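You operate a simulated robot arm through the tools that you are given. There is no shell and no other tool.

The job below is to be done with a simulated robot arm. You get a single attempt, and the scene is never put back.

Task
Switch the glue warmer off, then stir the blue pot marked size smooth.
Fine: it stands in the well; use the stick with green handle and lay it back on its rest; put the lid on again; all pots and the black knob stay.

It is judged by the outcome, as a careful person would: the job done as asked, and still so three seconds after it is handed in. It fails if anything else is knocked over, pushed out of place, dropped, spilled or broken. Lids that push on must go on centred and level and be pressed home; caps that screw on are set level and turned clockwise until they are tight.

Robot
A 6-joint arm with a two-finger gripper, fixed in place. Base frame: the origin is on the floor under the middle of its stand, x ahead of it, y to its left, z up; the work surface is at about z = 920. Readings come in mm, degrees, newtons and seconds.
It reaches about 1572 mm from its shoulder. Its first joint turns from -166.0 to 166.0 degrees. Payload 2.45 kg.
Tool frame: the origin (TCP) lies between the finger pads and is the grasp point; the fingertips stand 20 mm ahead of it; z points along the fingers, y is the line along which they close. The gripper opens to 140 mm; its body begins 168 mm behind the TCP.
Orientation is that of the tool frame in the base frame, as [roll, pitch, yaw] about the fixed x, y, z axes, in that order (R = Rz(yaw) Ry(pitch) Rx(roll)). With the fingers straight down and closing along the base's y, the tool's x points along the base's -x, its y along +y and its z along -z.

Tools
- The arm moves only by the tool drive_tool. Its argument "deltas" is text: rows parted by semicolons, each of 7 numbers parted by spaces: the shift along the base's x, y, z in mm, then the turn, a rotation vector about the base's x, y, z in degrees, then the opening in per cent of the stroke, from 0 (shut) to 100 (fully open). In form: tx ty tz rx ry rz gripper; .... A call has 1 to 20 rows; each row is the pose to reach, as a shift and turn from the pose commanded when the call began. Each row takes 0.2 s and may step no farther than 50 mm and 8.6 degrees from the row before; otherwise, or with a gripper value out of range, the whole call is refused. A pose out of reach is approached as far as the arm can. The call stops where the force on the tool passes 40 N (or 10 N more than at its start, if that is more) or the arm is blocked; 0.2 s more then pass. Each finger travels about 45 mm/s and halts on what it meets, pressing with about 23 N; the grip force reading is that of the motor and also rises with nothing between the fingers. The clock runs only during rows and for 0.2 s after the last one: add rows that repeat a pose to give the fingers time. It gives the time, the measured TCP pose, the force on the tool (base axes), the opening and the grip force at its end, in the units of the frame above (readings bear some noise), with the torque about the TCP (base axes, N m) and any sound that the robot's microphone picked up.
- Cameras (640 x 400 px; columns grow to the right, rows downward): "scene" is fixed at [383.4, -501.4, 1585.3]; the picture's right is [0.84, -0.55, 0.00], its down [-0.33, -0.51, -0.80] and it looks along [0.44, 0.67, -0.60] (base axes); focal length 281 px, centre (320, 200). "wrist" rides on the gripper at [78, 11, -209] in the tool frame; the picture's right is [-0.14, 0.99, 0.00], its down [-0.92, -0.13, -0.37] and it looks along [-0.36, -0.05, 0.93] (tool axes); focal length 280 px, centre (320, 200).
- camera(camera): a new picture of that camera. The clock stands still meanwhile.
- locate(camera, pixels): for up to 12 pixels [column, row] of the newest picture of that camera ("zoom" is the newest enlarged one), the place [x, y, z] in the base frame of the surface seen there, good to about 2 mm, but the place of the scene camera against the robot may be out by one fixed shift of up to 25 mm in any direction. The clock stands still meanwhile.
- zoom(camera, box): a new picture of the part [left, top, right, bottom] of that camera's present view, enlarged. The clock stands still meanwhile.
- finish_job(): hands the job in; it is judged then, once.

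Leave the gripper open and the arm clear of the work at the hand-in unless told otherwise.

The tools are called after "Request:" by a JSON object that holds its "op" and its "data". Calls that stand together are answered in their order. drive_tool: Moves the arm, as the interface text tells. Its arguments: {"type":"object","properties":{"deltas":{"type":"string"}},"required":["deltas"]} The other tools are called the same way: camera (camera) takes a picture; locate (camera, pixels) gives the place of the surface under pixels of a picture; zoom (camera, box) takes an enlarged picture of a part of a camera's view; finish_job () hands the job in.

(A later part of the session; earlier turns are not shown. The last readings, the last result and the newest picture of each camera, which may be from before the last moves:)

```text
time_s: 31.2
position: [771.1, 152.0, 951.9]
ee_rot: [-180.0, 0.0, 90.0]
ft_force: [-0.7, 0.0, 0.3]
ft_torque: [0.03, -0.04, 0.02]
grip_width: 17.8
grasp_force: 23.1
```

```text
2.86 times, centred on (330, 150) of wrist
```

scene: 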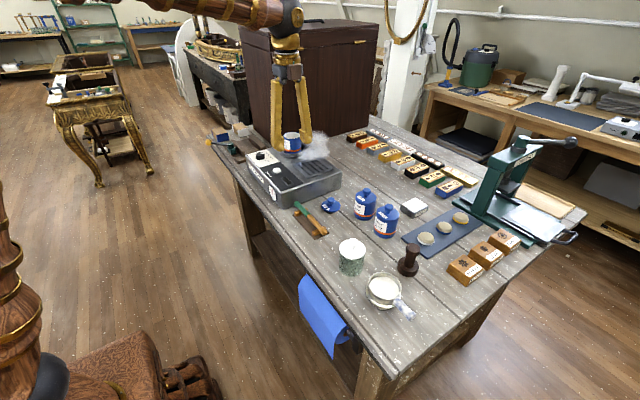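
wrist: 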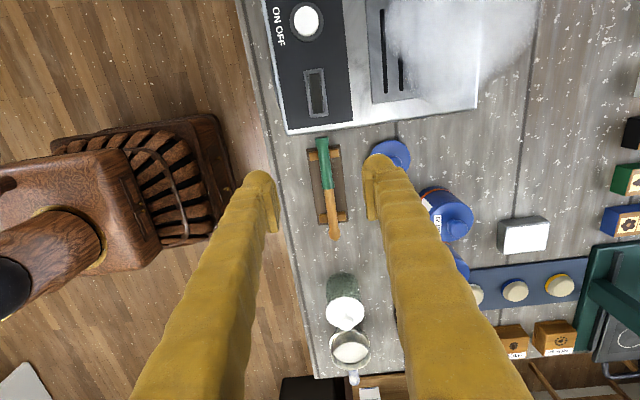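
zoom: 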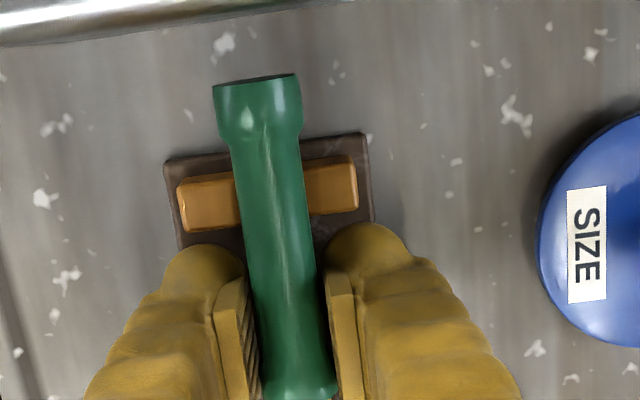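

The handle is gripped at 17.8 mm. I'll lift it straight out of the cradles and check the hold.

Request:
{"op": "drive_tool", "data": {"deltas": "0 0 3 0 0 0 0; 0 0 8 0 0 0 0; 0 0 20 0 0 0 0; 0 0 45 0 0 0 0; 0 0 85 0 0 0 0; 0 0 130 0 0 0 0; 0 0 170 0 0 0 0; 0 0 210 0 0 0 0; 0 0 248 0 0 0 0; 0 0 248 0 0 0 0"}}

Request:
{"op": "camera", "data": {"camera": "scene"}}

Request:
{"op": "zoom", "data": {"camera": "scene", "box": [260, 110, 360, 230]}}

Request:
{"op": "camera", "data": {"camera": "wrist"}}

```text
time_s: 33.4
position: [772.2, 150.9, 1198.2]
ee_rot: [-180.0, 0.0, 90.1]
ft_force: [0.2, -0.1, -0.6]
ft_torque: [-0.01, -0.01, -0.01]
grip_width: 17.6
grasp_force: 23.5
```

```text
taken
```

scene: 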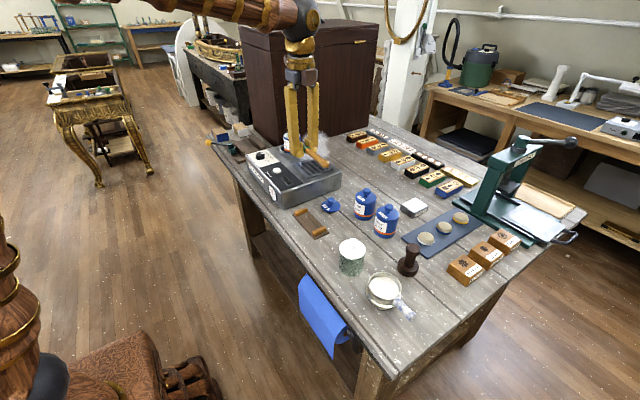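

```text
3.33 times, centred on (310, 170) of scene
```

zoom: 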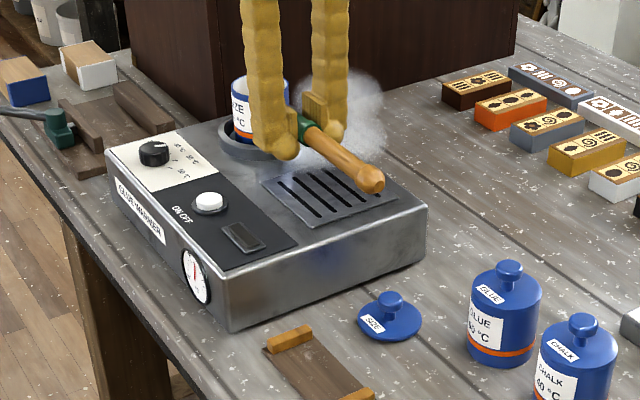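

```text
taken
```

wrist: 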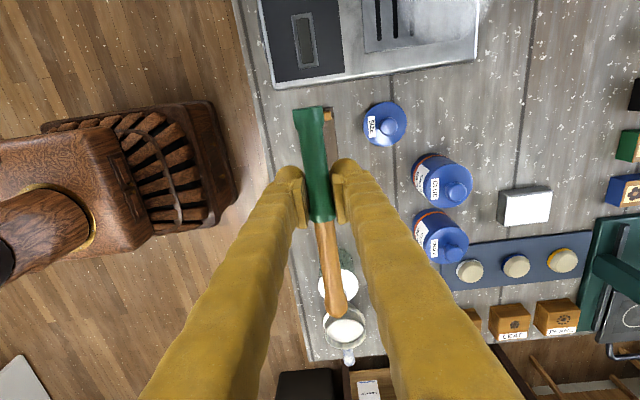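

The stick is held well. I'll raise it and turn the gripper +90° about x so the stick hangs tip-down, moving toward the pot but staying high.

Request:
{"op": "drive_tool", "data": {"deltas": "0 5 20 4 0 0 0; 3 15 40 10 0 0 0; 6 25 60 17 0 0 0; 9 35 80 24 0 0 0; 12 45 100 31 0 0 0; 18 55 115 38 0 0 0; 24 65 125 45 0 0 0; 32 80 130 52 0 0 0; 40 95 130 59 0 0 0; 50 110 130 66 0 0 0; 58 125 130 73 0 0 0; 66 140 130 80 0 0 0; 74 155 130 86 0 0 0; 80 167 130 90 0 0 0; 80 167 130 90 0 0 0"}}

Request:
{"op": "camera", "data": {"camera": "scene"}}

Request:
{"op": "camera", "data": {"camera": "wrist"}}

```text
time_s: 36.6
position: [851.2, 319.3, 1331.3]
ee_rot: [170.1, -89.9, 99.9]
ft_force: [0.1, -0.9, -0.3]
ft_torque: [0.01, 0.03, -0.02]
grip_width: 18.0
grasp_force: 23.1
```

```text
taken
```

scene: 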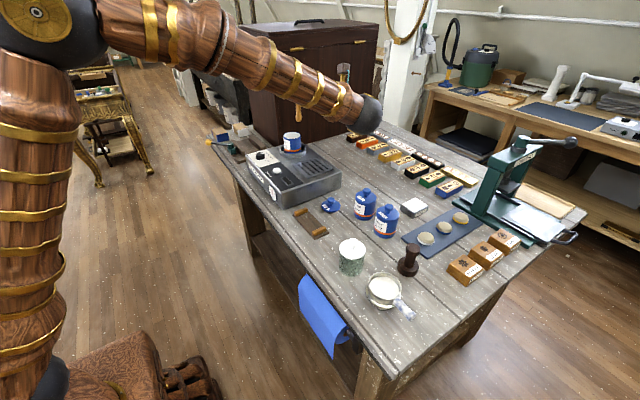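

```text
taken
```

wrist: 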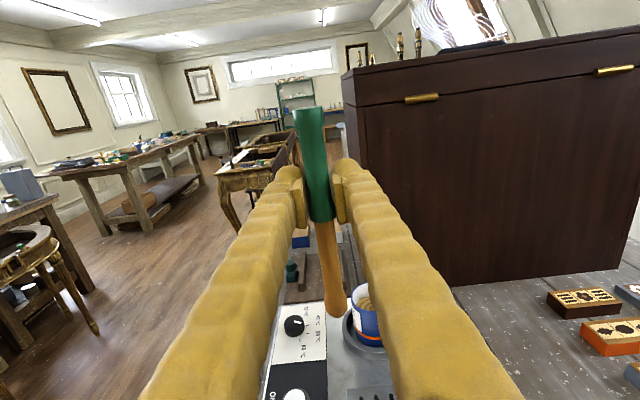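

It worked: the gripper points along +y, the stick hangs tip-down, and the steam has died away. I'll check the tip position and how vertical the stick is.

Request:
{"op": "zoom", "data": {"camera": "wrist", "box": [270, 100, 400, 340]}}

Request:
{"op": "locate", "data": {"camera": "zoom", "pixels": [[303, 25], [310, 70], [318, 130], [323, 185], [333, 230], [340, 270], [347, 310], [350, 345], [395, 310], [385, 290], [420, 300], [400, 285]]}}

Request:
{"op": "zoom", "data": {"camera": "scene", "box": [265, 55, 375, 165]}}

```text
1.67 times, centred on (335, 220) of wrist
```

zoom: 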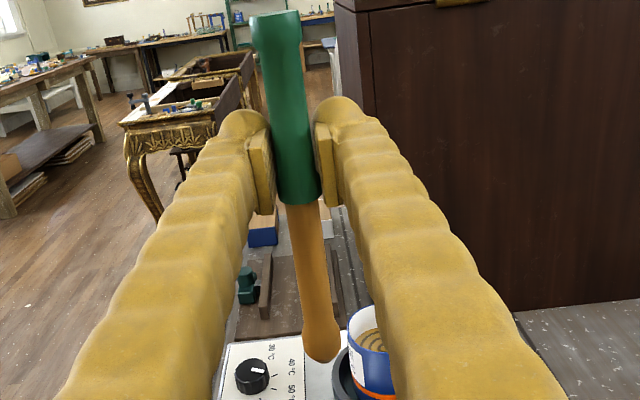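

```text
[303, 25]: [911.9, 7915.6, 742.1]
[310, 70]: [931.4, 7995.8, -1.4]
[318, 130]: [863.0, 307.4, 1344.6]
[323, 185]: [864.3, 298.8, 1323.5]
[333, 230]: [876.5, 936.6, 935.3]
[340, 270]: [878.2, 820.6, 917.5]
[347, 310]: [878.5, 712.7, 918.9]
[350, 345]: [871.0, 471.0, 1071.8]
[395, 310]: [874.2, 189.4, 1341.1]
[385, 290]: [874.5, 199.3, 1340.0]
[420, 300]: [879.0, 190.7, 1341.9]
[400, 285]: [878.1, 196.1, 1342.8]
```

```text
3.64 times, centred on (320, 110) of scene
```

zoom: 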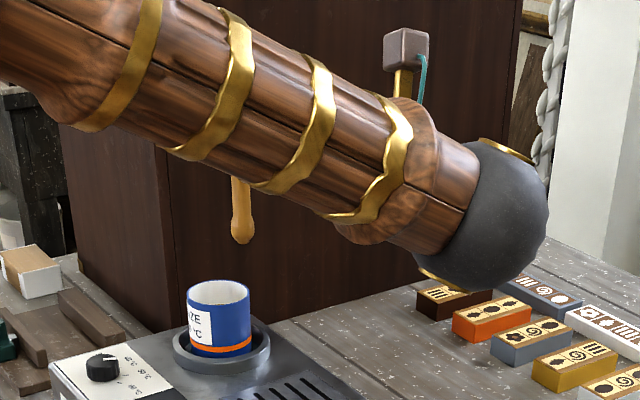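

I'll refresh the wrist zoom and use the correct stick pixels this time: handle top (278,25) down to the tip (322,350).

Request:
{"op": "zoom", "data": {"camera": "wrist", "box": [270, 100, 400, 340]}}

Request:
{"op": "locate", "data": {"camera": "zoom", "pixels": [[278, 25], [285, 70], [292, 130], [296, 180], [305, 220], [312, 270], [319, 310], [322, 350], [255, 45], [302, 40], [304, 335], [340, 335]]}}

```text
1.67 times, centred on (335, 220) of wrist
```

zoom: 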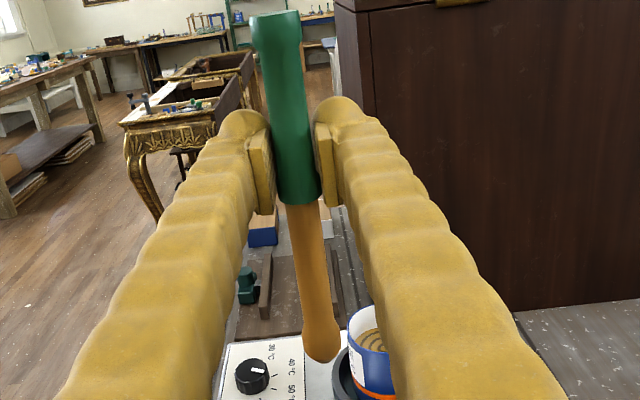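

```text
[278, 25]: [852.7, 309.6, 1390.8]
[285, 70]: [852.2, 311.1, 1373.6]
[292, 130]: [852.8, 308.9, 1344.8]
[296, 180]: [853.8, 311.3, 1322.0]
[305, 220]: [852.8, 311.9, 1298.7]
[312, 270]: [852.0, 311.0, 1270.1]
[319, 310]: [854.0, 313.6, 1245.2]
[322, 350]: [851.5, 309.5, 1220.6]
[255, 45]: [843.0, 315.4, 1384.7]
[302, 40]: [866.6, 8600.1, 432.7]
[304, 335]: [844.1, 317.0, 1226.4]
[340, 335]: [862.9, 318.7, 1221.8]
```

The stick is vertical to within a degree. Its axis is at the TCP and its tip about 123 mm below. I'll move over the pot and come down until the tip is about 30 mm above the rim.

Request:
{"op": "drive_tool", "data": {"deltas": "10 35 0 0 0 0 0; 20 75 0 0 0 0 0; 35 115 0 0 0 0 0; 48 150 0 0 0 0 0; 51 162 0 0 0 0 0; 51 162 -30 0 0 0 0; 51 162 -65 0 0 0 0; 51 162 -95 0 0 0 0; 51 162 -95 0 0 0 0"}}

Request:
{"op": "camera", "data": {"camera": "scene"}}

Request:
{"op": "camera", "data": {"camera": "wrist"}}

Request:
{"op": "zoom", "data": {"camera": "wrist", "box": [260, 280, 380, 400]}}

Request:
{"op": "zoom", "data": {"camera": "scene", "box": [265, 95, 325, 165]}}

```text
time_s: 38.6
position: [902.1, 482.1, 1232.7]
ee_rot: [105.6, -90.0, 164.3]
ft_force: [0.0, -0.1, -1.1]
ft_torque: [-0.01, -0.02, 0.02]
grip_width: 17.7
grasp_force: 23.1
```

```text
taken
```

scene: 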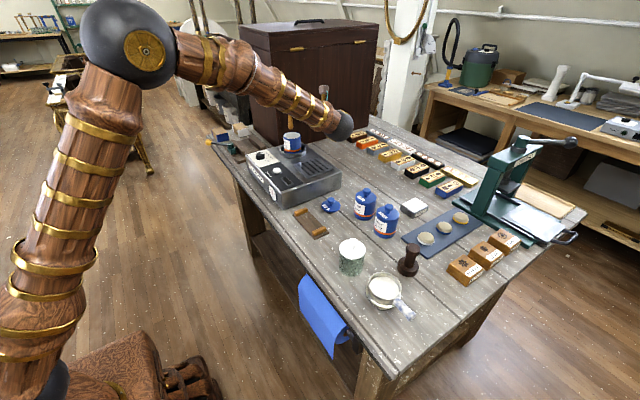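

```text
taken
```

wrist: 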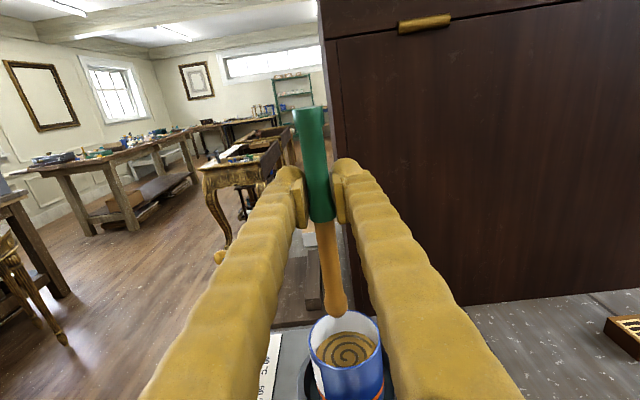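

```text
3.33 times, centred on (320, 340) of wrist
```

zoom: 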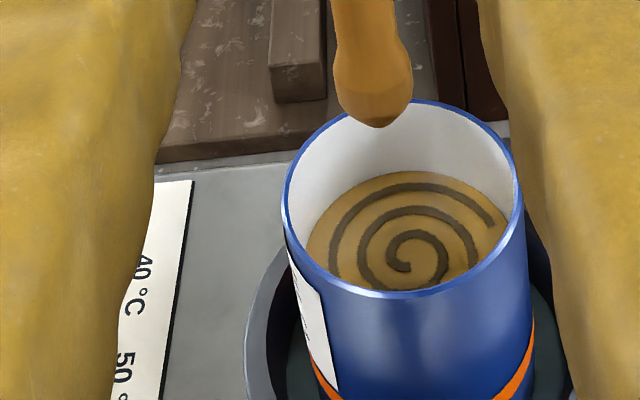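

```text
5.71 times, centred on (295, 130) of scene
```

zoom: 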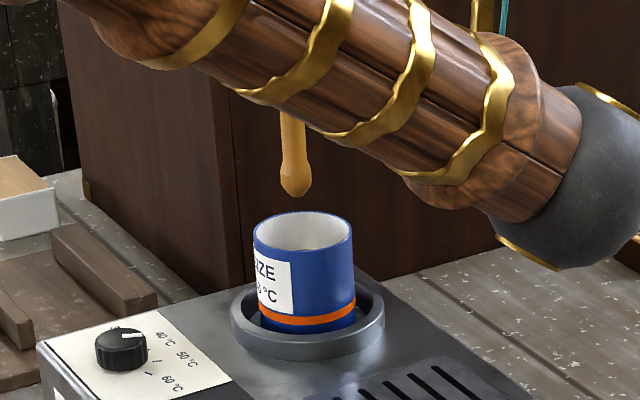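

The glue shows a dark spiral that needs stirring in. I'll measure the rim and the glue surface from the wrist view.

Request:
{"op": "zoom", "data": {"camera": "wrist", "box": [260, 280, 380, 400]}}

Request:
{"op": "locate", "data": {"camera": "zoom", "pixels": [[395, 292], [425, 103], [287, 195], [521, 200], [300, 250], [510, 255], [420, 262], [320, 245], [490, 240], [400, 185], [375, 120], [440, 180]]}}

```text
3.33 times, centred on (320, 340) of wrist
```

zoom: 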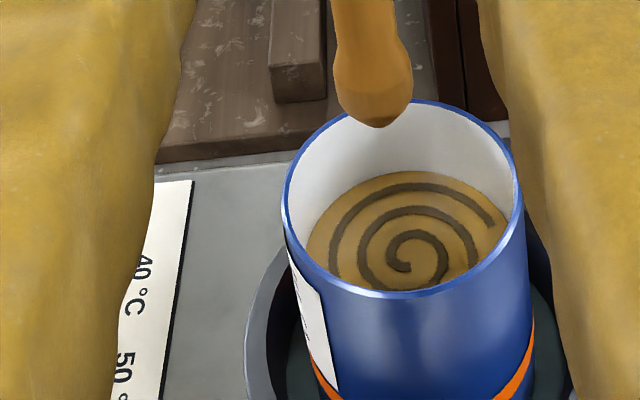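

```text
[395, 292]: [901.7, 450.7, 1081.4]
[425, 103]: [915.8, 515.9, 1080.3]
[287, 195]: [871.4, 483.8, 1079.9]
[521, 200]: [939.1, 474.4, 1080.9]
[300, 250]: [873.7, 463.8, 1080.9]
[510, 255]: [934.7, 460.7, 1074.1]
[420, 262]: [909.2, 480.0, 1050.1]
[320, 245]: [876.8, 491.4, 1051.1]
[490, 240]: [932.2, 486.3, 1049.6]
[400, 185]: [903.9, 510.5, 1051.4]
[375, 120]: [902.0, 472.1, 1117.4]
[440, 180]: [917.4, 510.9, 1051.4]
```

The pot's rim is centred at about (904.7, 482.8), z=1081, inner radius about 31. The glue surface is at z≈1050. I'll centre the stick and lower it gently so the tip ends around z≈1023, still above the floor.

Request:
{"op": "drive_tool", "data": {"deltas": "2.5 0.6 0 0 0 0 0; 2.5 0.6 -15 0 0 0 0; 2.5 0.6 -30 0 0 0 0; 2.5 0.6 -45 0 0 0 0; 2.5 0.6 -58 0 0 0 0; 2.5 0.6 -68 0 0 0 0; 2.5 0.6 -76 0 0 0 0; 2.5 0.6 -83 0 0 0 0; 2.5 0.6 -89 0 0 0 0; 2.5 0.6 -89 0 0 0 0"}}

Request:
{"op": "camera", "data": {"camera": "scene"}}

Request:
{"op": "zoom", "data": {"camera": "wrist", "box": [260, 200, 400, 340]}}

```text
time_s: 40.8
position: [905.6, 482.9, 1145.8]
ee_rot: [70.5, -89.9, -160.6]
ft_force: [-1.3, -1.1, -1.1]
ft_torque: [0.01, -0.04, 0.02]
grip_width: 17.7
grasp_force: 22.9
```

```text
taken
```

scene: 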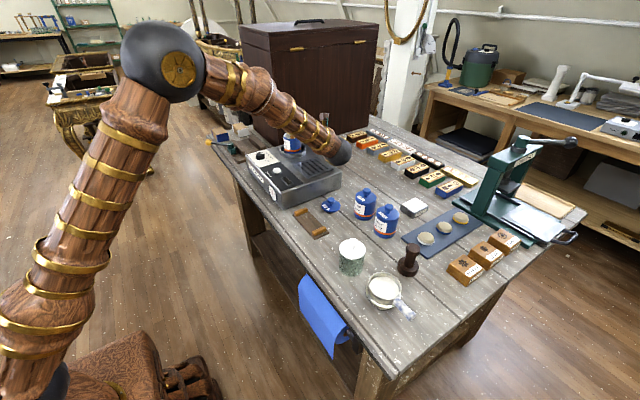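

```text
2.86 times, centred on (330, 270) of wrist
```

zoom: 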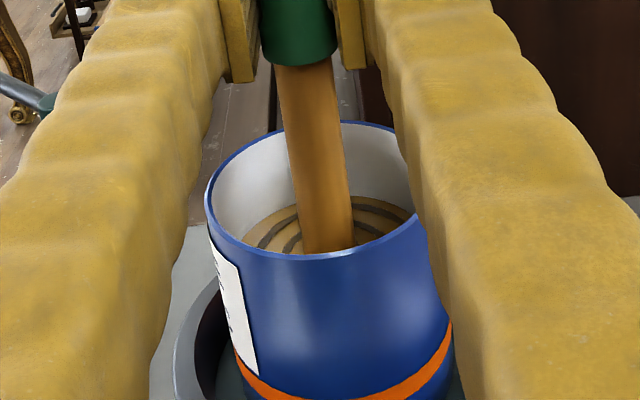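

The tip is in the glue and no forces are reading. I'll stir in gentle circles of 13 mm radius and return to the centre.

Request:
{"op": "drive_tool", "data": {"deltas": "13 0 0 0 0 0 0; 10.5 7.6 0 0 0 0 0; 4 12.4 0 0 0 0 0; -4 12.4 0 0 0 0 0; -10.5 7.6 0 0 0 0 0; -13 0 0 0 0 0 0; -10.5 -7.6 0 0 0 0 0; -4 -12.4 0 0 0 0 0; 4 -12.4 0 0 0 0 0; 10.5 -7.6 0 0 0 0 0; 13 0 0 0 0 0 0; 10.5 7.6 0 0 0 0 0; 4 12.4 0 0 0 0 0; -4 12.4 0 0 0 0 0; -10.5 7.6 0 0 0 0 0; -13 0 0 0 0 0 0; -10.5 -7.6 0 0 0 0 0; -4 -12.4 0 0 0 0 0; 4 -12.4 0 0 0 0 0; 0 0 0 0 0 0 0"}}

Request:
{"op": "zoom", "data": {"camera": "wrist", "box": [260, 200, 400, 340]}}

```text
time_s: 45.0
position: [904.3, 482.2, 1145.5]
ee_rot: [71.4, -90.0, -161.2]
ft_force: [-0.3, -0.1, 0.2]
ft_torque: [-0.03, 0.01, 0.0]
grip_width: 17.9
grasp_force: 22.9
```

```text
2.86 times, centred on (330, 270) of wrist
```

zoom: 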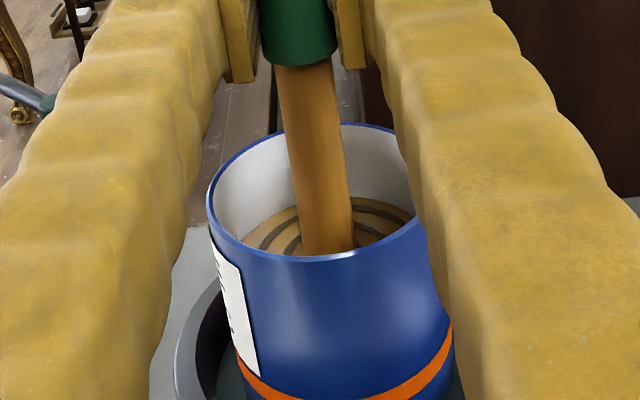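

The stirring was smooth with no forces, but streaks still show around the stick. I'll keep going.

Request:
{"op": "drive_tool", "data": {"deltas": "13 0 0 0 0 0 0; 10.5 7.6 0 0 0 0 0; 4 12.4 0 0 0 0 0; -4 12.4 0 0 0 0 0; -10.5 7.6 0 0 0 0 0; -13 0 0 0 0 0 0; -10.5 -7.6 0 0 0 0 0; -4 -12.4 0 0 0 0 0; 4 -12.4 0 0 0 0 0; 10.5 -7.6 0 0 0 0 0; 13 0 0 0 0 0 0; 10.5 7.6 0 0 0 0 0; 4 12.4 0 0 0 0 0; -4 12.4 0 0 0 0 0; -10.5 7.6 0 0 0 0 0; -13 0 0 0 0 0 0; -10.5 -7.6 0 0 0 0 0; -4 -12.4 0 0 0 0 0; 4 -12.4 0 0 0 0 0; 0 0 0 0 0 0 0"}}

Request:
{"op": "zoom", "data": {"camera": "wrist", "box": [260, 200, 400, 340]}}

```text
time_s: 49.2
position: [904.4, 481.5, 1144.9]
ee_rot: [-108.1, -89.9, 18.1]
ft_force: [0.4, 0.4, 0.6]
ft_torque: [-0.02, -0.01, 0.0]
grip_width: 17.6
grasp_force: 23.1
```

```text
2.86 times, centred on (330, 270) of wrist
```

zoom: 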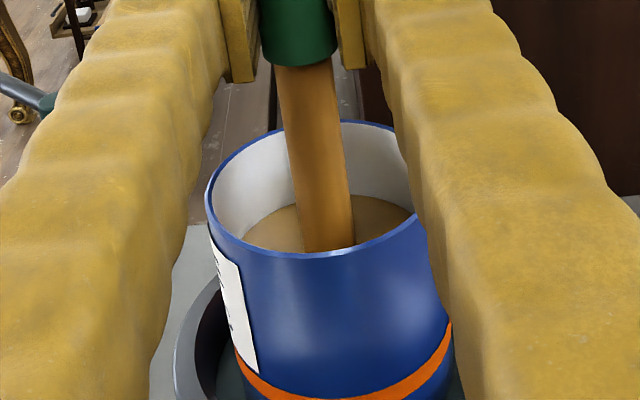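

The streaks are gone and the surface looks uniform. I'll raise the stick slowly, hold it over the pot to drain, and inspect the glue.

Request:
{"op": "drive_tool", "data": {"deltas": "0 0 8 0 0 0 0; 0 0 18 0 0 0 0; 0 0 30 0 0 0 0; 0 0 42 0 0 0 0; 0 0 55 0 0 0 0; 0 0 70 0 0 0 0; 0 0 85 0 0 0 0; 0 0 95 0 0 0 0; 0 0 95 0 0 0 0; 0 0 95 0 0 0 0; 0 0 95 0 0 0 0; 0 0 95 0 0 0 0"}}

Request:
{"op": "zoom", "data": {"camera": "wrist", "box": [260, 280, 380, 400]}}

Request:
{"op": "zoom", "data": {"camera": "scene", "box": [265, 95, 325, 165]}}

```text
time_s: 51.8
position: [905.6, 484.0, 1241.0]
ee_rot: [81.5, -90.0, -171.5]
ft_force: [0.4, -0.3, -0.8]
ft_torque: [-0.01, 0.02, -0.01]
grip_width: 17.8
grasp_force: 22.5
```

```text
3.33 times, centred on (320, 340) of wrist
```

zoom: 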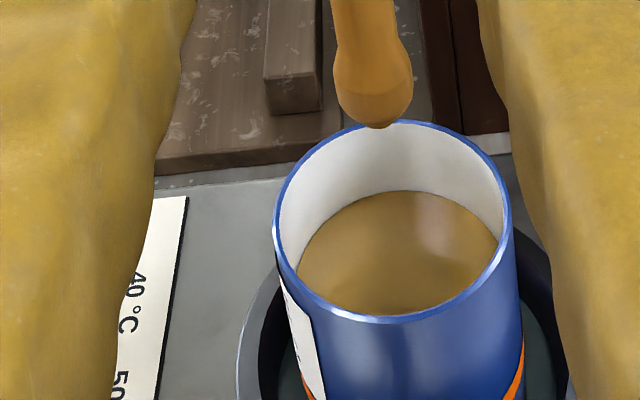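

```text
5.71 times, centred on (295, 130) of scene
```

zoom: 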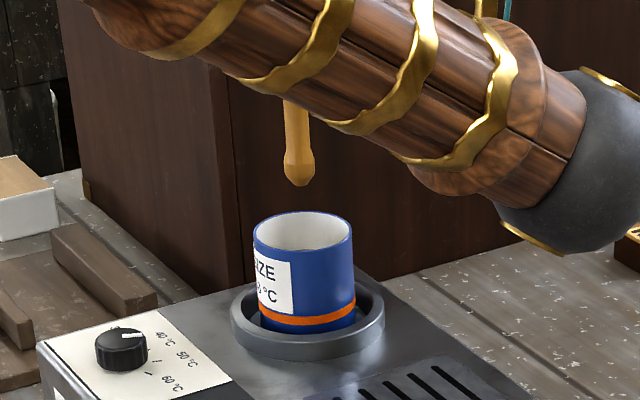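

The glue is smooth and uniform, and the pot is still in the well. Now I'll take the stick back: up and over along the same path first.

Request:
{"op": "drive_tool", "data": {"deltas": "0 0 30 0 0 0 0; 0 0 65 0 0 0 0; 0 0 89 0 0 0 0; -10 -35 89 0 0 0 0; -22 -75 89 0 0 0 0; -36 -115 89 0 0 0 0; -50 -150 89 0 0 0 0; -53.5 -162.6 89 0 0 0 0; -53.5 -162.6 89 0 0 0 0"}}

Request:
{"op": "camera", "data": {"camera": "scene"}}

```text
time_s: 53.8
position: [850.7, 318.1, 1329.8]
ee_rot: [62.5, -90.0, -152.5]
ft_force: [0.1, 0.6, -0.5]
ft_torque: [-0.01, 0.01, 0.0]
grip_width: 17.8
grasp_force: 22.9
```

```text
taken
```

scene: 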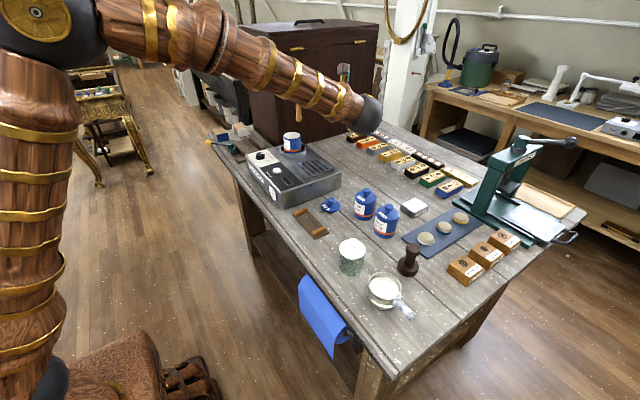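

Next I'll reverse the turn, bringing the stick back to horizontal above its rest.

Request:
{"op": "drive_tool", "data": {"deltas": "-6 -12 0 -4 0 0 0; -14 -27 0 -10 0 0 0; -22 -42 0 -17 0 0 0; -30 -57 0 -24 0 0 0; -40 -72 0 -31 0 0 0; -48 -87 0 -38 0 0 0; -56 -102 -5 -45 0 0 0; -62 -112 -15 -52 0 0 0; -68 -122 -30 -59 0 0 0; -71 -132 -50 -66 0 0 0; -74 -142 -70 -73 0 0 0; -77 -152 -90 -80 0 0 0; -80 -162 -110 -86 0 0 0; -80 -167 -130 -90 0 0 0; -80 -167 -130 -90 0 0 0"}}

Request:
{"op": "camera", "data": {"camera": "scene"}}

Request:
{"op": "zoom", "data": {"camera": "wrist", "box": [260, 90, 380, 340]}}

```text
time_s: 57.0
position: [772.5, 151.3, 1199.2]
ee_rot: [-180.0, 0.1, 90.0]
ft_force: [-0.2, 0.0, -1.0]
ft_torque: [0.0, 0.01, -0.03]
grip_width: 17.8
grasp_force: 22.6
```

```text
taken
```

scene: 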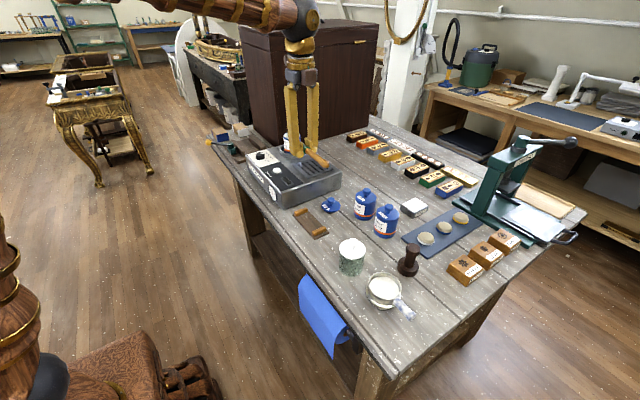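

```text
1.60 times, centred on (320, 215) of wrist
```

zoom: 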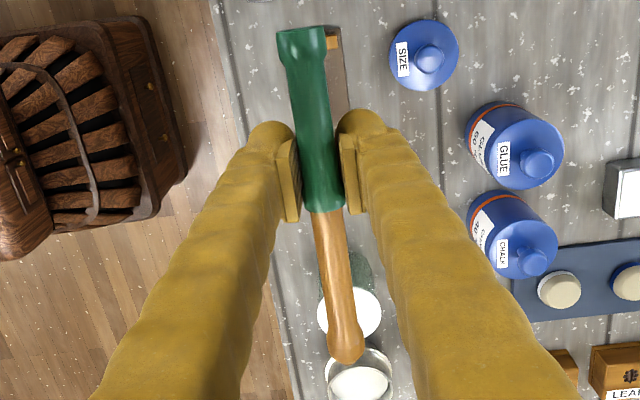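

The stick is horizontal again above the rest. I'll verify its alignment along the axis before lowering.

Request:
{"op": "locate", "data": {"camera": "zoom", "pixels": [[300, 40], [307, 80], [313, 130], [320, 180], [328, 230], [337, 290], [345, 345], [284, 45], [320, 40], [335, 350], [360, 350], [335, 60]]}}

Request:
{"op": "zoom", "data": {"camera": "scene", "box": [280, 190, 340, 250]}}

```text
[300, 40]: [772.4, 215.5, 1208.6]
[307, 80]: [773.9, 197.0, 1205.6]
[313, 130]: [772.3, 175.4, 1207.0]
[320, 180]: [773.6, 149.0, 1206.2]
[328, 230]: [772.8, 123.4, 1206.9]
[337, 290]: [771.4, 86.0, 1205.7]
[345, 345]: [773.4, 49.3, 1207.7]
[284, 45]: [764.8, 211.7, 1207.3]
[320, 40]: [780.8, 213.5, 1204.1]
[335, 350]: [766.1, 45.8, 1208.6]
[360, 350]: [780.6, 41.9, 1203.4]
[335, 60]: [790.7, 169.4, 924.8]
```

```text
6.67 times, centred on (310, 220) of scene
```

zoom: 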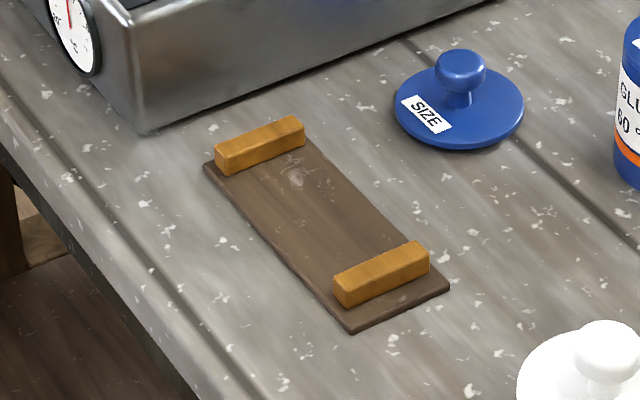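

The stick is level and aligned at x≈772.5. The rest blocks are flat-topped, so it has to be set down gently. I'll lower it to just above them.

Request:
{"op": "drive_tool", "data": {"deltas": "0 0 -40 0 0 0 0; 0 0 -85 0 0 0 0; 0 0 -130 0 0 0 0; 0 0 -175 0 0 0 0; 0 0 -210 0 0 0 0; 0 0 -232 0 0 0 0; 0 0 -241 0 0 0 0; 0 0 -245 0 0 0 0; 0 0 -246.5 0 0 0 0; 0 0 -246.5 0 0 0 0"}}

Request:
{"op": "zoom", "data": {"camera": "scene", "box": [280, 180, 350, 250]}}

Request:
{"op": "zoom", "data": {"camera": "wrist", "box": [260, 80, 400, 220]}}

```text
time_s: 59.2
position: [773.0, 152.0, 953.2]
ee_rot: [-180.0, 0.0, 90.0]
ft_force: [0.9, -0.2, -1.0]
ft_torque: [0.02, 0.03, -0.02]
grip_width: 17.8
grasp_force: 23.5
```

```text
5.71 times, centred on (315, 215) of scene
```

zoom: 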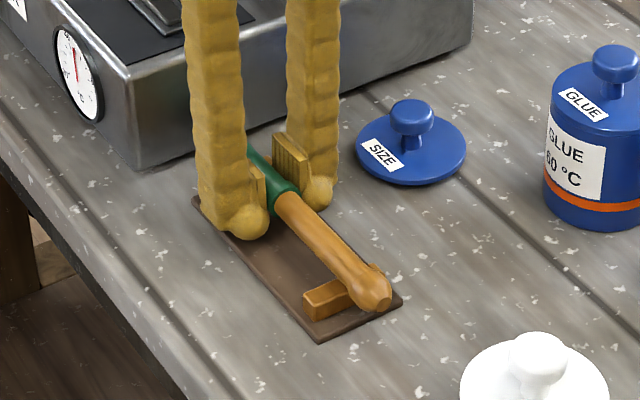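

```text
2.86 times, centred on (330, 150) of wrist
```

zoom: 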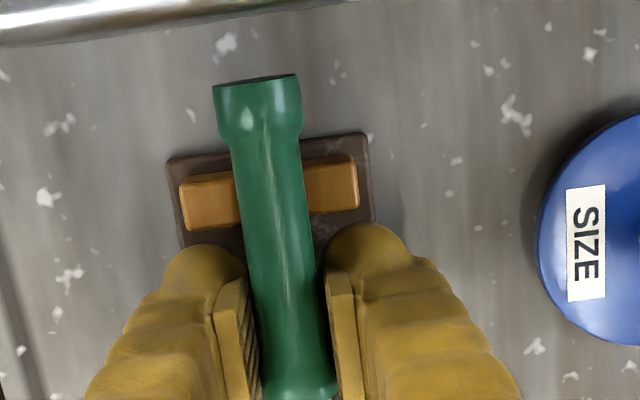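

The picture matches the pick-up view. I'll lower it in sub-millimetre steps and feel for contact.

Request:
{"op": "drive_tool", "data": {"deltas": "0 0 -0.7 0 0 0 0; 0 0 -1.4 0 0 0 0; 0 0 -1.4 0 0 0 0"}}

```text
time_s: 60.0
position: [771.8, 153.5, 952.3]
ee_rot: [-180.0, -0.1, 89.9]
ft_force: [0.6, 0.4, -0.1]
ft_torque: [0.01, 0.01, 0.01]
grip_width: 17.7
grasp_force: 22.5
```

Request:
{"op": "drive_tool", "data": {"deltas": "0 0 -0.7 0 0 0 0; 0 0 -0.7 0 0 0 0"}}

```text
time_s: 60.6
position: [771.8, 152.5, 950.9]
ee_rot: [180.0, 0.0, 90.0]
ft_force: [-1.0, -1.6, 2.3]
ft_torque: [-0.17, 0.03, 0.02]
grip_width: 17.9
grasp_force: 22.9
```

There's light contact: 2.3 N upward, with the torque showing the −y block touching first. I'll go down another 0.5 mm and check.

Request:
{"op": "drive_tool", "data": {"deltas": "0 0 -0.5 0 0 0 0; 0 0 -0.5 0 0 0 0"}}

```text
time_s: 61.2
position: [772.0, 152.9, 950.4]
ee_rot: [-180.0, 0.0, 90.0]
ft_force: [-2.5, -2.9, 13.1]
ft_torque: [-0.04, 0.1, -0.03]
grip_width: 17.8
grasp_force: 22.7
```

Both blocks now carry the stick. I'll ease up a hair, then open slowly to 30%.

Request:
{"op": "drive_tool", "data": {"deltas": "0 0 0.4 0 0 0 0; 0 0 0.4 0 0 0 13; 0 0 0.4 0 0 0 14; 0 0 0.4 0 0 0 15; 0 0 0.4 0 0 0 17; 0 0 0.4 0 0 0 20; 0 0 0.4 0 0 0 24; 0 0 0.4 0 0 0 28; 0 0 0.4 0 0 0 30; 0 0 0.4 0 0 0 30"}}

Request:
{"op": "zoom", "data": {"camera": "scene", "box": [280, 180, 350, 250]}}

Request:
{"op": "zoom", "data": {"camera": "wrist", "box": [260, 80, 400, 220]}}

```text
time_s: 63.4
position: [771.5, 152.6, 951.1]
ee_rot: [180.0, 0.0, 90.0]
ft_force: [-0.7, 0.2, -0.5]
ft_torque: [0.0, 0.04, 0.0]
grip_width: 41.9
grasp_force: 0.0
```

```text
5.71 times, centred on (315, 215) of scene
```

zoom: 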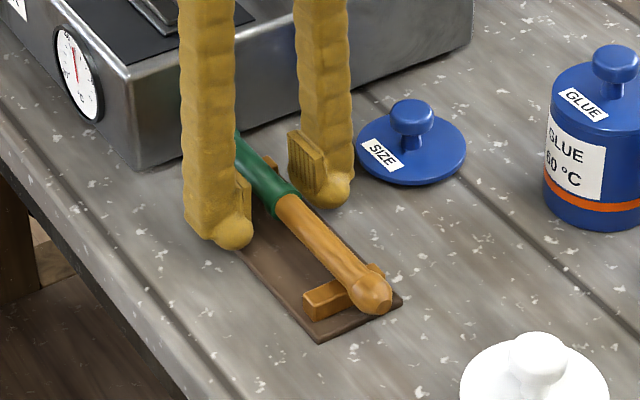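

```text
2.86 times, centred on (330, 150) of wrist
```

zoom: 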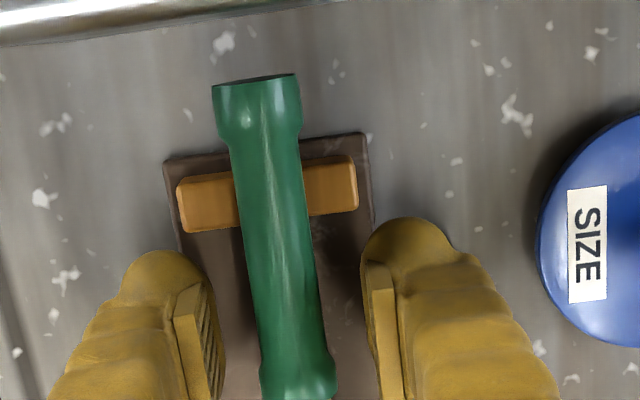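

The stick has stayed on its rest without rolling. I'll rise straight up slowly at first, then check it.

Request:
{"op": "drive_tool", "data": {"deltas": "0 0 5 0 0 0 30; 0 0 15 0 0 0 30; 0 0 40 0 0 0 30; 0 0 85 0 0 0 30; 0 0 130 0 0 0 30; 0 0 175 0 0 0 30; 0 0 215 0 0 0 30; 0 0 248.7 0 0 0 30; 0 0 248.7 0 0 0 50"}}

Request:
{"op": "zoom", "data": {"camera": "scene", "box": [280, 180, 350, 250]}}

Request:
{"op": "camera", "data": {"camera": "wrist"}}

```text
time_s: 65.4
position: [772.3, 151.5, 1200.2]
ee_rot: [-180.0, -0.1, 89.9]
ft_force: [-0.8, 0.0, -0.3]
ft_torque: [-0.03, 0.01, 0.01]
grip_width: 69.9
grasp_force: 0.1
```

```text
5.71 times, centred on (315, 215) of scene
```

zoom: 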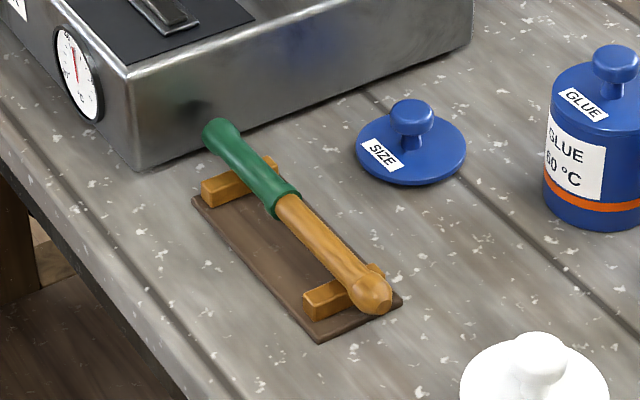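

```text
taken
```

wrist: 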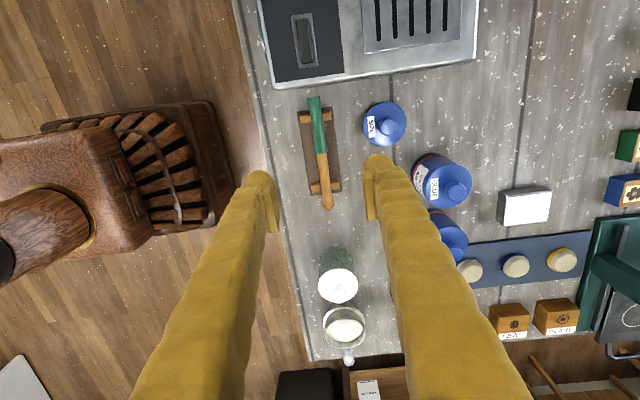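

The stick is back as it was. Now I'll turn the gripper back +90° and move to where the wrist camera can measure the lid's knob.

Request:
{"op": "drive_tool", "data": {"deltas": "4 0 0 0 0 8 50; 8 1 0 0 0 16 50; 12 2 0 0 0 24 50; 16 3 0 0 0 32 50; 20 4 0 0 0 40 50; 24 5 0 0 0 48 50; 28 6 0 0 0 56 50; 32 7 0 0 0 64 50; 36 7 0 0 0 72 50; 40 7 0 0 0 80 50; 45 7 0 0 0 88 50; 48.7 7 -20 0 0 90 50; 48.7 7 -60 0 0 90 50; 48.7 7 -80 0 0 90 50; 48.7 7 -80 0 0 90 50"}}

Request:
{"op": "camera", "data": {"camera": "wrist"}}

Request:
{"op": "zoom", "data": {"camera": "wrist", "box": [260, 140, 380, 260]}}

```text
time_s: 68.6
position: [821.3, 160.3, 1121.1]
ee_rot: [180.0, 0.0, -180.0]
ft_force: [0.3, -0.2, -0.3]
ft_torque: [-0.01, -0.03, -0.05]
grip_width: 70.0
grasp_force: 0.1
```

```text
taken
```

wrist: 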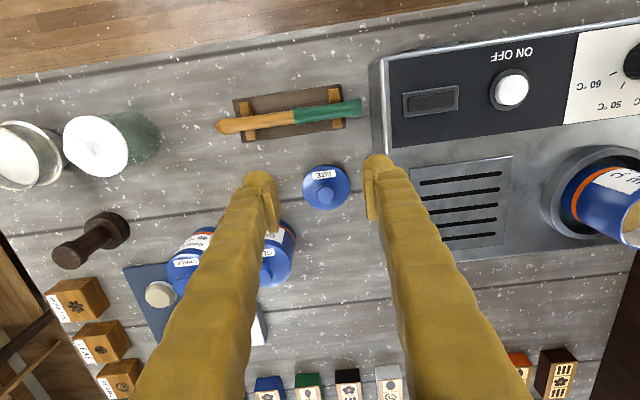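

```text
3.33 times, centred on (320, 200) of wrist
```

zoom: 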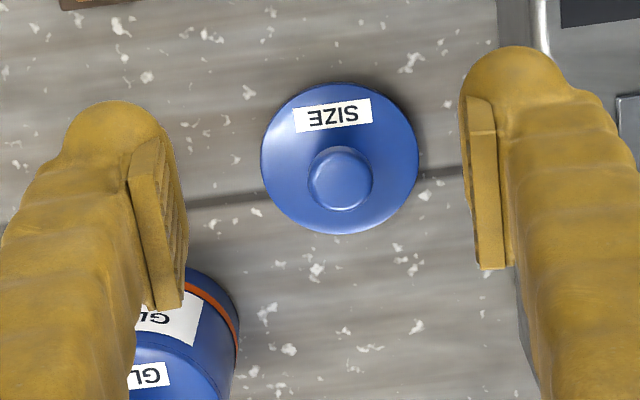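

The lid sits between the fingers. I'll measure the knob (340,178) and the lid's edges.

Request:
{"op": "locate", "data": {"camera": "zoom", "pixels": [[340, 178], [312, 177], [369, 177], [340, 150], [341, 205], [264, 160], [415, 160], [338, 228], [338, 90], [280, 160], [400, 200], [440, 250]]}}

```text
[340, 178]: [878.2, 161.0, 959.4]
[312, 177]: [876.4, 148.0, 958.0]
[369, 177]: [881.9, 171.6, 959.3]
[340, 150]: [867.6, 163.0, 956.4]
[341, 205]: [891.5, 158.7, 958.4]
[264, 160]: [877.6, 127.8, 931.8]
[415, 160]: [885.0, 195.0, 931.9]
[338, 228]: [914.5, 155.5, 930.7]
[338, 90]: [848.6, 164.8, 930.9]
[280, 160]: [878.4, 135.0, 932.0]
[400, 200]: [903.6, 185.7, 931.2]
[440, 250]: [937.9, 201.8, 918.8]
```

The knob is at about (880, 160), top at z≈959, and the lid top is at 931.5. I'll come down with a 35% opening to TCP z≈955 and close on the knob.

Request:
{"op": "drive_tool", "data": {"deltas": "30 0 0 0 0 0 35; 60.2 0.2 0 0 0 0 35; 60.2 0.2 -45 0 0 0 35; 60.2 0.2 -90 0 0 0 35; 60.2 0.2 -130 0 0 0 35; 60.2 0.2 -152 0 0 0 35; 60.2 0.2 -162 0 0 0 35; 60.2 0.2 -165 0 0 0 35; 60.2 0.2 -165 0 0 0 35"}}

Request:
{"op": "zoom", "data": {"camera": "scene", "box": [305, 165, 365, 225]}}

Request:
{"op": "zoom", "data": {"camera": "wrist", "box": [240, 100, 400, 220]}}

```text
time_s: 70.6
position: [879.9, 160.2, 954.1]
ee_rot: [179.9, 0.0, -180.0]
ft_force: [0.4, 0.1, 0.0]
ft_torque: [0.02, 0.0, -0.01]
grip_width: 49.0
grasp_force: 0.1
```

```text
6.67 times, centred on (335, 195) of scene
```

zoom: 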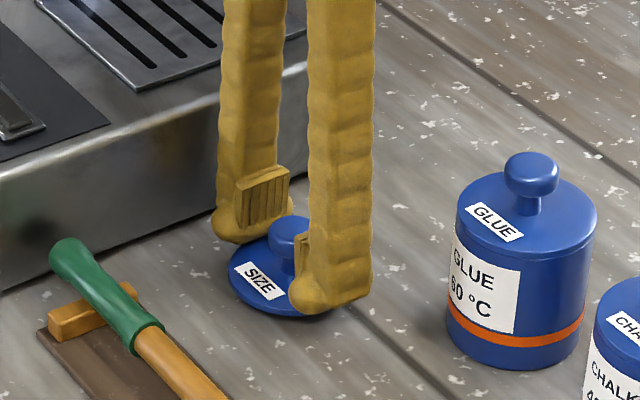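

```text
3.33 times, centred on (320, 160) of wrist
```

zoom: 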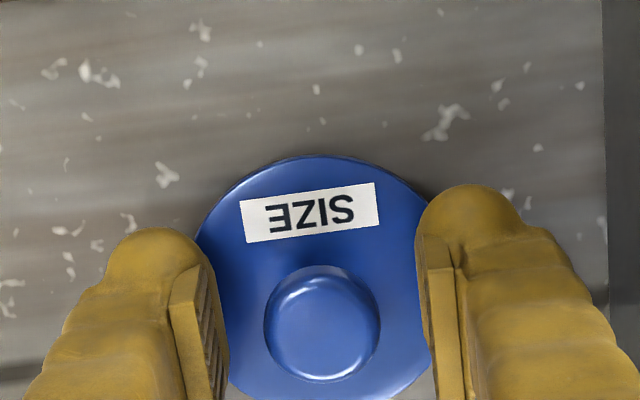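

The fingers straddle the knob just above the lid. I'll close on it, then lift.

Request:
{"op": "drive_tool", "data": {"deltas": "0 0 0 0 0 0 28; 0 0 0 0 0 0 22; 0 0 0 0 0 0 18; 0 0 0 0 0 0 12; 0 0 0 0 0 0 5; 0 0 0 0 0 0 0; 0 0 0 0 0 0 0; 0 0 3 0 0 0 0; 0 0 10 0 0 0 0; 0 0 25 0 0 0 0; 0 0 25 0 0 0 0"}}

Request:
{"op": "zoom", "data": {"camera": "scene", "box": [305, 165, 365, 225]}}

```text
time_s: 73.0
position: [878.0, 159.2, 978.8]
ee_rot: [-180.0, 0.1, 180.0]
ft_force: [0.0, 0.6, -0.5]
ft_torque: [-0.03, 0.04, -0.01]
grip_width: 22.4
grasp_force: 22.5
```

```text
6.67 times, centred on (335, 195) of scene
```

zoom: 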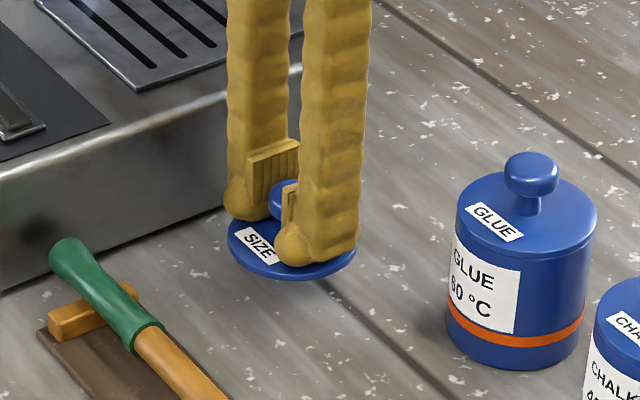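

The lid is lifted. I'll take a closer look to check whether it hangs level.

Request:
{"op": "zoom", "data": {"camera": "scene", "box": [318, 180, 348, 210]}}

Request:
{"op": "zoom", "data": {"camera": "wrist", "box": [240, 100, 400, 220]}}

```text
13.33 times, centred on (333, 195) of scene
```

zoom: 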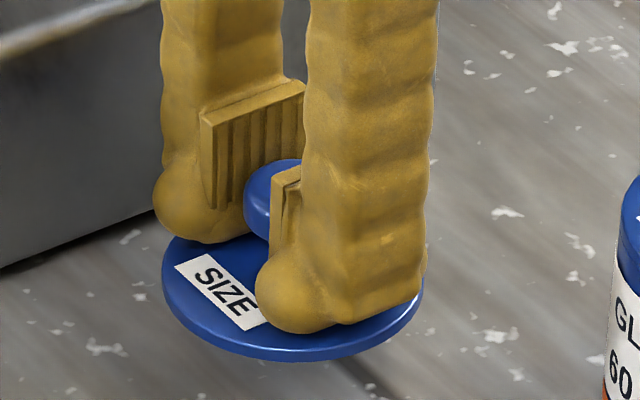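

```text
3.33 times, centred on (320, 160) of wrist
```

zoom: 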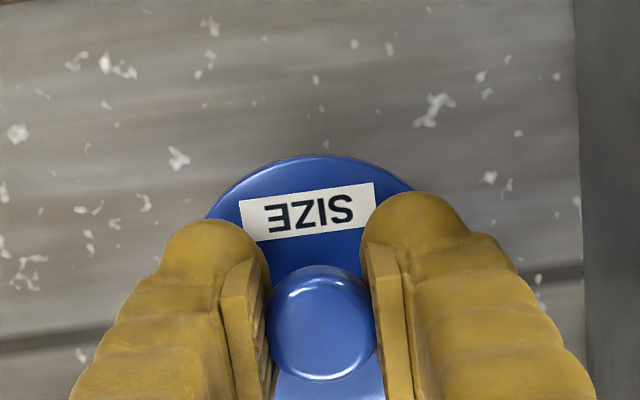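

I'll check the lid's levelness numerically from the wrist view.

Request:
{"op": "locate", "data": {"camera": "zoom", "pixels": [[320, 164], [250, 185], [390, 185], [228, 212], [300, 250], [340, 245], [300, 390], [350, 390], [320, 320], [330, 395]]}}

```text
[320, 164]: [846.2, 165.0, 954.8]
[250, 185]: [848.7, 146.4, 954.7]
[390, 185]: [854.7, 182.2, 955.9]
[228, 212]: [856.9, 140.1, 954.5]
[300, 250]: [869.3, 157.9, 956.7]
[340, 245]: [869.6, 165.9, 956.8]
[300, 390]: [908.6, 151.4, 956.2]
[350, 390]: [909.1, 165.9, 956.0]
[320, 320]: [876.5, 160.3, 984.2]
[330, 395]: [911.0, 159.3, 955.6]
```

The lid is level to within about 1°. I'll carry it up and across to a spot just short of the pot, so the wrist camera can re-measure the rim before fitting.

Request:
{"op": "drive_tool", "data": {"deltas": "0 0 40 0 0 0 0; 0 0 85 0 0 0 0; 0 0 130 0 0 0 0; 0 0 175 0 0 0 0; 0 0 220 0 0 0 0; 0 0 260 0 0 0 0; 0 0 286 0 0 0 0; -8 40 286 0 0 0 0; -16 85 286 0 0 0 0; -24 130 286 0 0 0 0; -32 175 286 0 0 0 0; -40 220 286 0 0 0 0; -48 262 286 0 0 0 0; -52 300 286 0 0 0 0; -52 322.6 286 0 0 0 0; -52 322.6 286 0 0 0 0; -52 322.6 286 0 0 0 0"}}

Request:
{"op": "camera", "data": {"camera": "wrist"}}

Request:
{"op": "zoom", "data": {"camera": "wrist", "box": [260, 90, 380, 210]}}

```text
time_s: 76.6
position: [828.0, 480.2, 1266.3]
ee_rot: [180.0, 0.0, 179.8]
ft_force: [-0.1, -0.3, -0.4]
ft_torque: [0.02, 0.01, -0.01]
grip_width: 22.2
grasp_force: 23.4
```

```text
taken
```

wrist: 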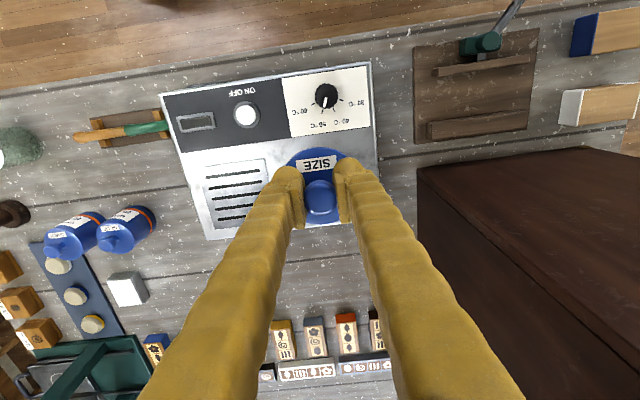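

```text
3.33 times, centred on (320, 150) of wrist
```

zoom: 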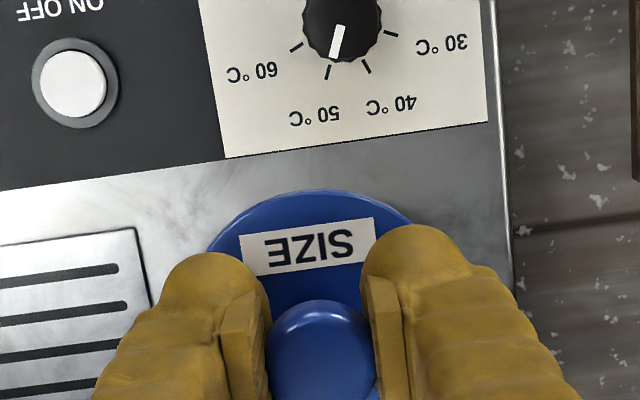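

The lid hides the pot from here. I'll shift forward in x past the pot, so the camera looks down on the rim in front of the lid.

Request:
{"op": "drive_tool", "data": {"deltas": "40 0 0 0 0 0 0; 80 0 0 0 0 0 0; 115 0 0 0 0 0 0; 131.8 0 0 0 0 0 0; 131.8 0 0 0 0 0 0; 131.8 0 0 0 0 0 0"}}

Request:
{"op": "camera", "data": {"camera": "wrist"}}

Request:
{"op": "zoom", "data": {"camera": "wrist", "box": [270, 60, 370, 160]}}

```text
time_s: 78.0
position: [960.0, 480.4, 1265.2]
ee_rot: [-180.0, 0.0, 180.0]
ft_force: [0.2, -0.6, -0.3]
ft_torque: [-0.03, -0.03, -0.02]
grip_width: 22.0
grasp_force: 23.3
```

```text
taken
```

wrist: 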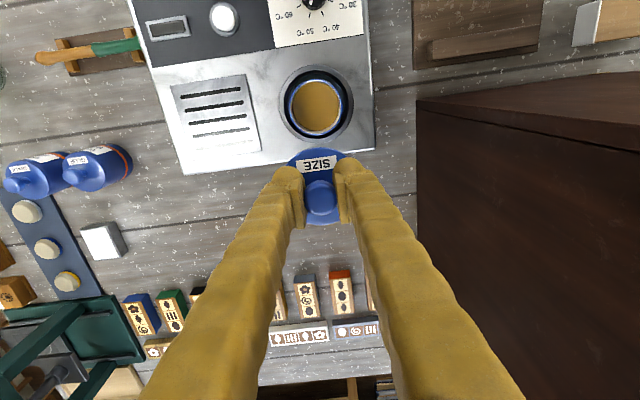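

```text
4.00 times, centred on (320, 110) of wrist
```

zoom: 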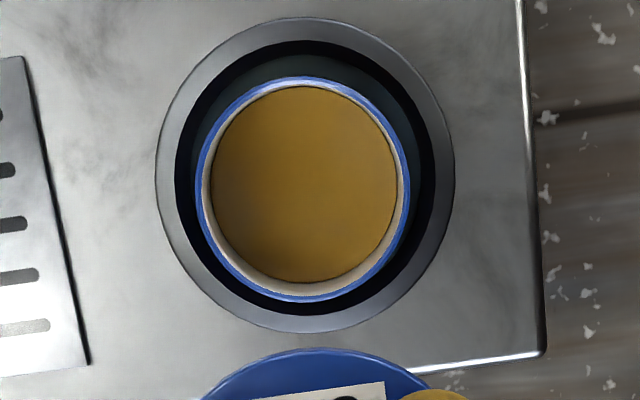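

I'm looking straight down on the open pot, and the glue is smooth. I'll locate rim points all round to get its centre.

Request:
{"op": "locate", "data": {"camera": "zoom", "pixels": [[199, 189], [406, 189], [302, 80], [302, 298], [228, 112], [376, 112], [230, 268], [374, 268], [160, 175], [448, 175], [305, 25], [305, 325]]}}

Request:
{"op": "locate", "data": {"camera": "wrist", "pixels": [[318, 151], [300, 157], [340, 157], [320, 195], [320, 205], [308, 215], [334, 215], [320, 222], [310, 190], [330, 190]]}}

```text
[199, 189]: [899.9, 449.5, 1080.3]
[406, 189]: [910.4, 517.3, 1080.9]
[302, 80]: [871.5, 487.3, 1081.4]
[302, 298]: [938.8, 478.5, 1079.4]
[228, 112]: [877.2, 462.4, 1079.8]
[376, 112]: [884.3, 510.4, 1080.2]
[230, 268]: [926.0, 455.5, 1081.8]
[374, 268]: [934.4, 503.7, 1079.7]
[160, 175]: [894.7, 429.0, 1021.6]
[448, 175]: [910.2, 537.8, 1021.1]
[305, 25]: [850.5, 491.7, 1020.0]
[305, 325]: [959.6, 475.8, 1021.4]
```

```text
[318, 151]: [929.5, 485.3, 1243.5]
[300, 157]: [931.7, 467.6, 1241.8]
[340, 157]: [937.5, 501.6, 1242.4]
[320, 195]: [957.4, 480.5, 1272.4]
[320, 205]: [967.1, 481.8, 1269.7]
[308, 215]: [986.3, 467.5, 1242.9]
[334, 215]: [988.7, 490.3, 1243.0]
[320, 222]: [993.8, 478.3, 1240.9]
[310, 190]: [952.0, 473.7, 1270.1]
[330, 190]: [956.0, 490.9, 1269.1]
```

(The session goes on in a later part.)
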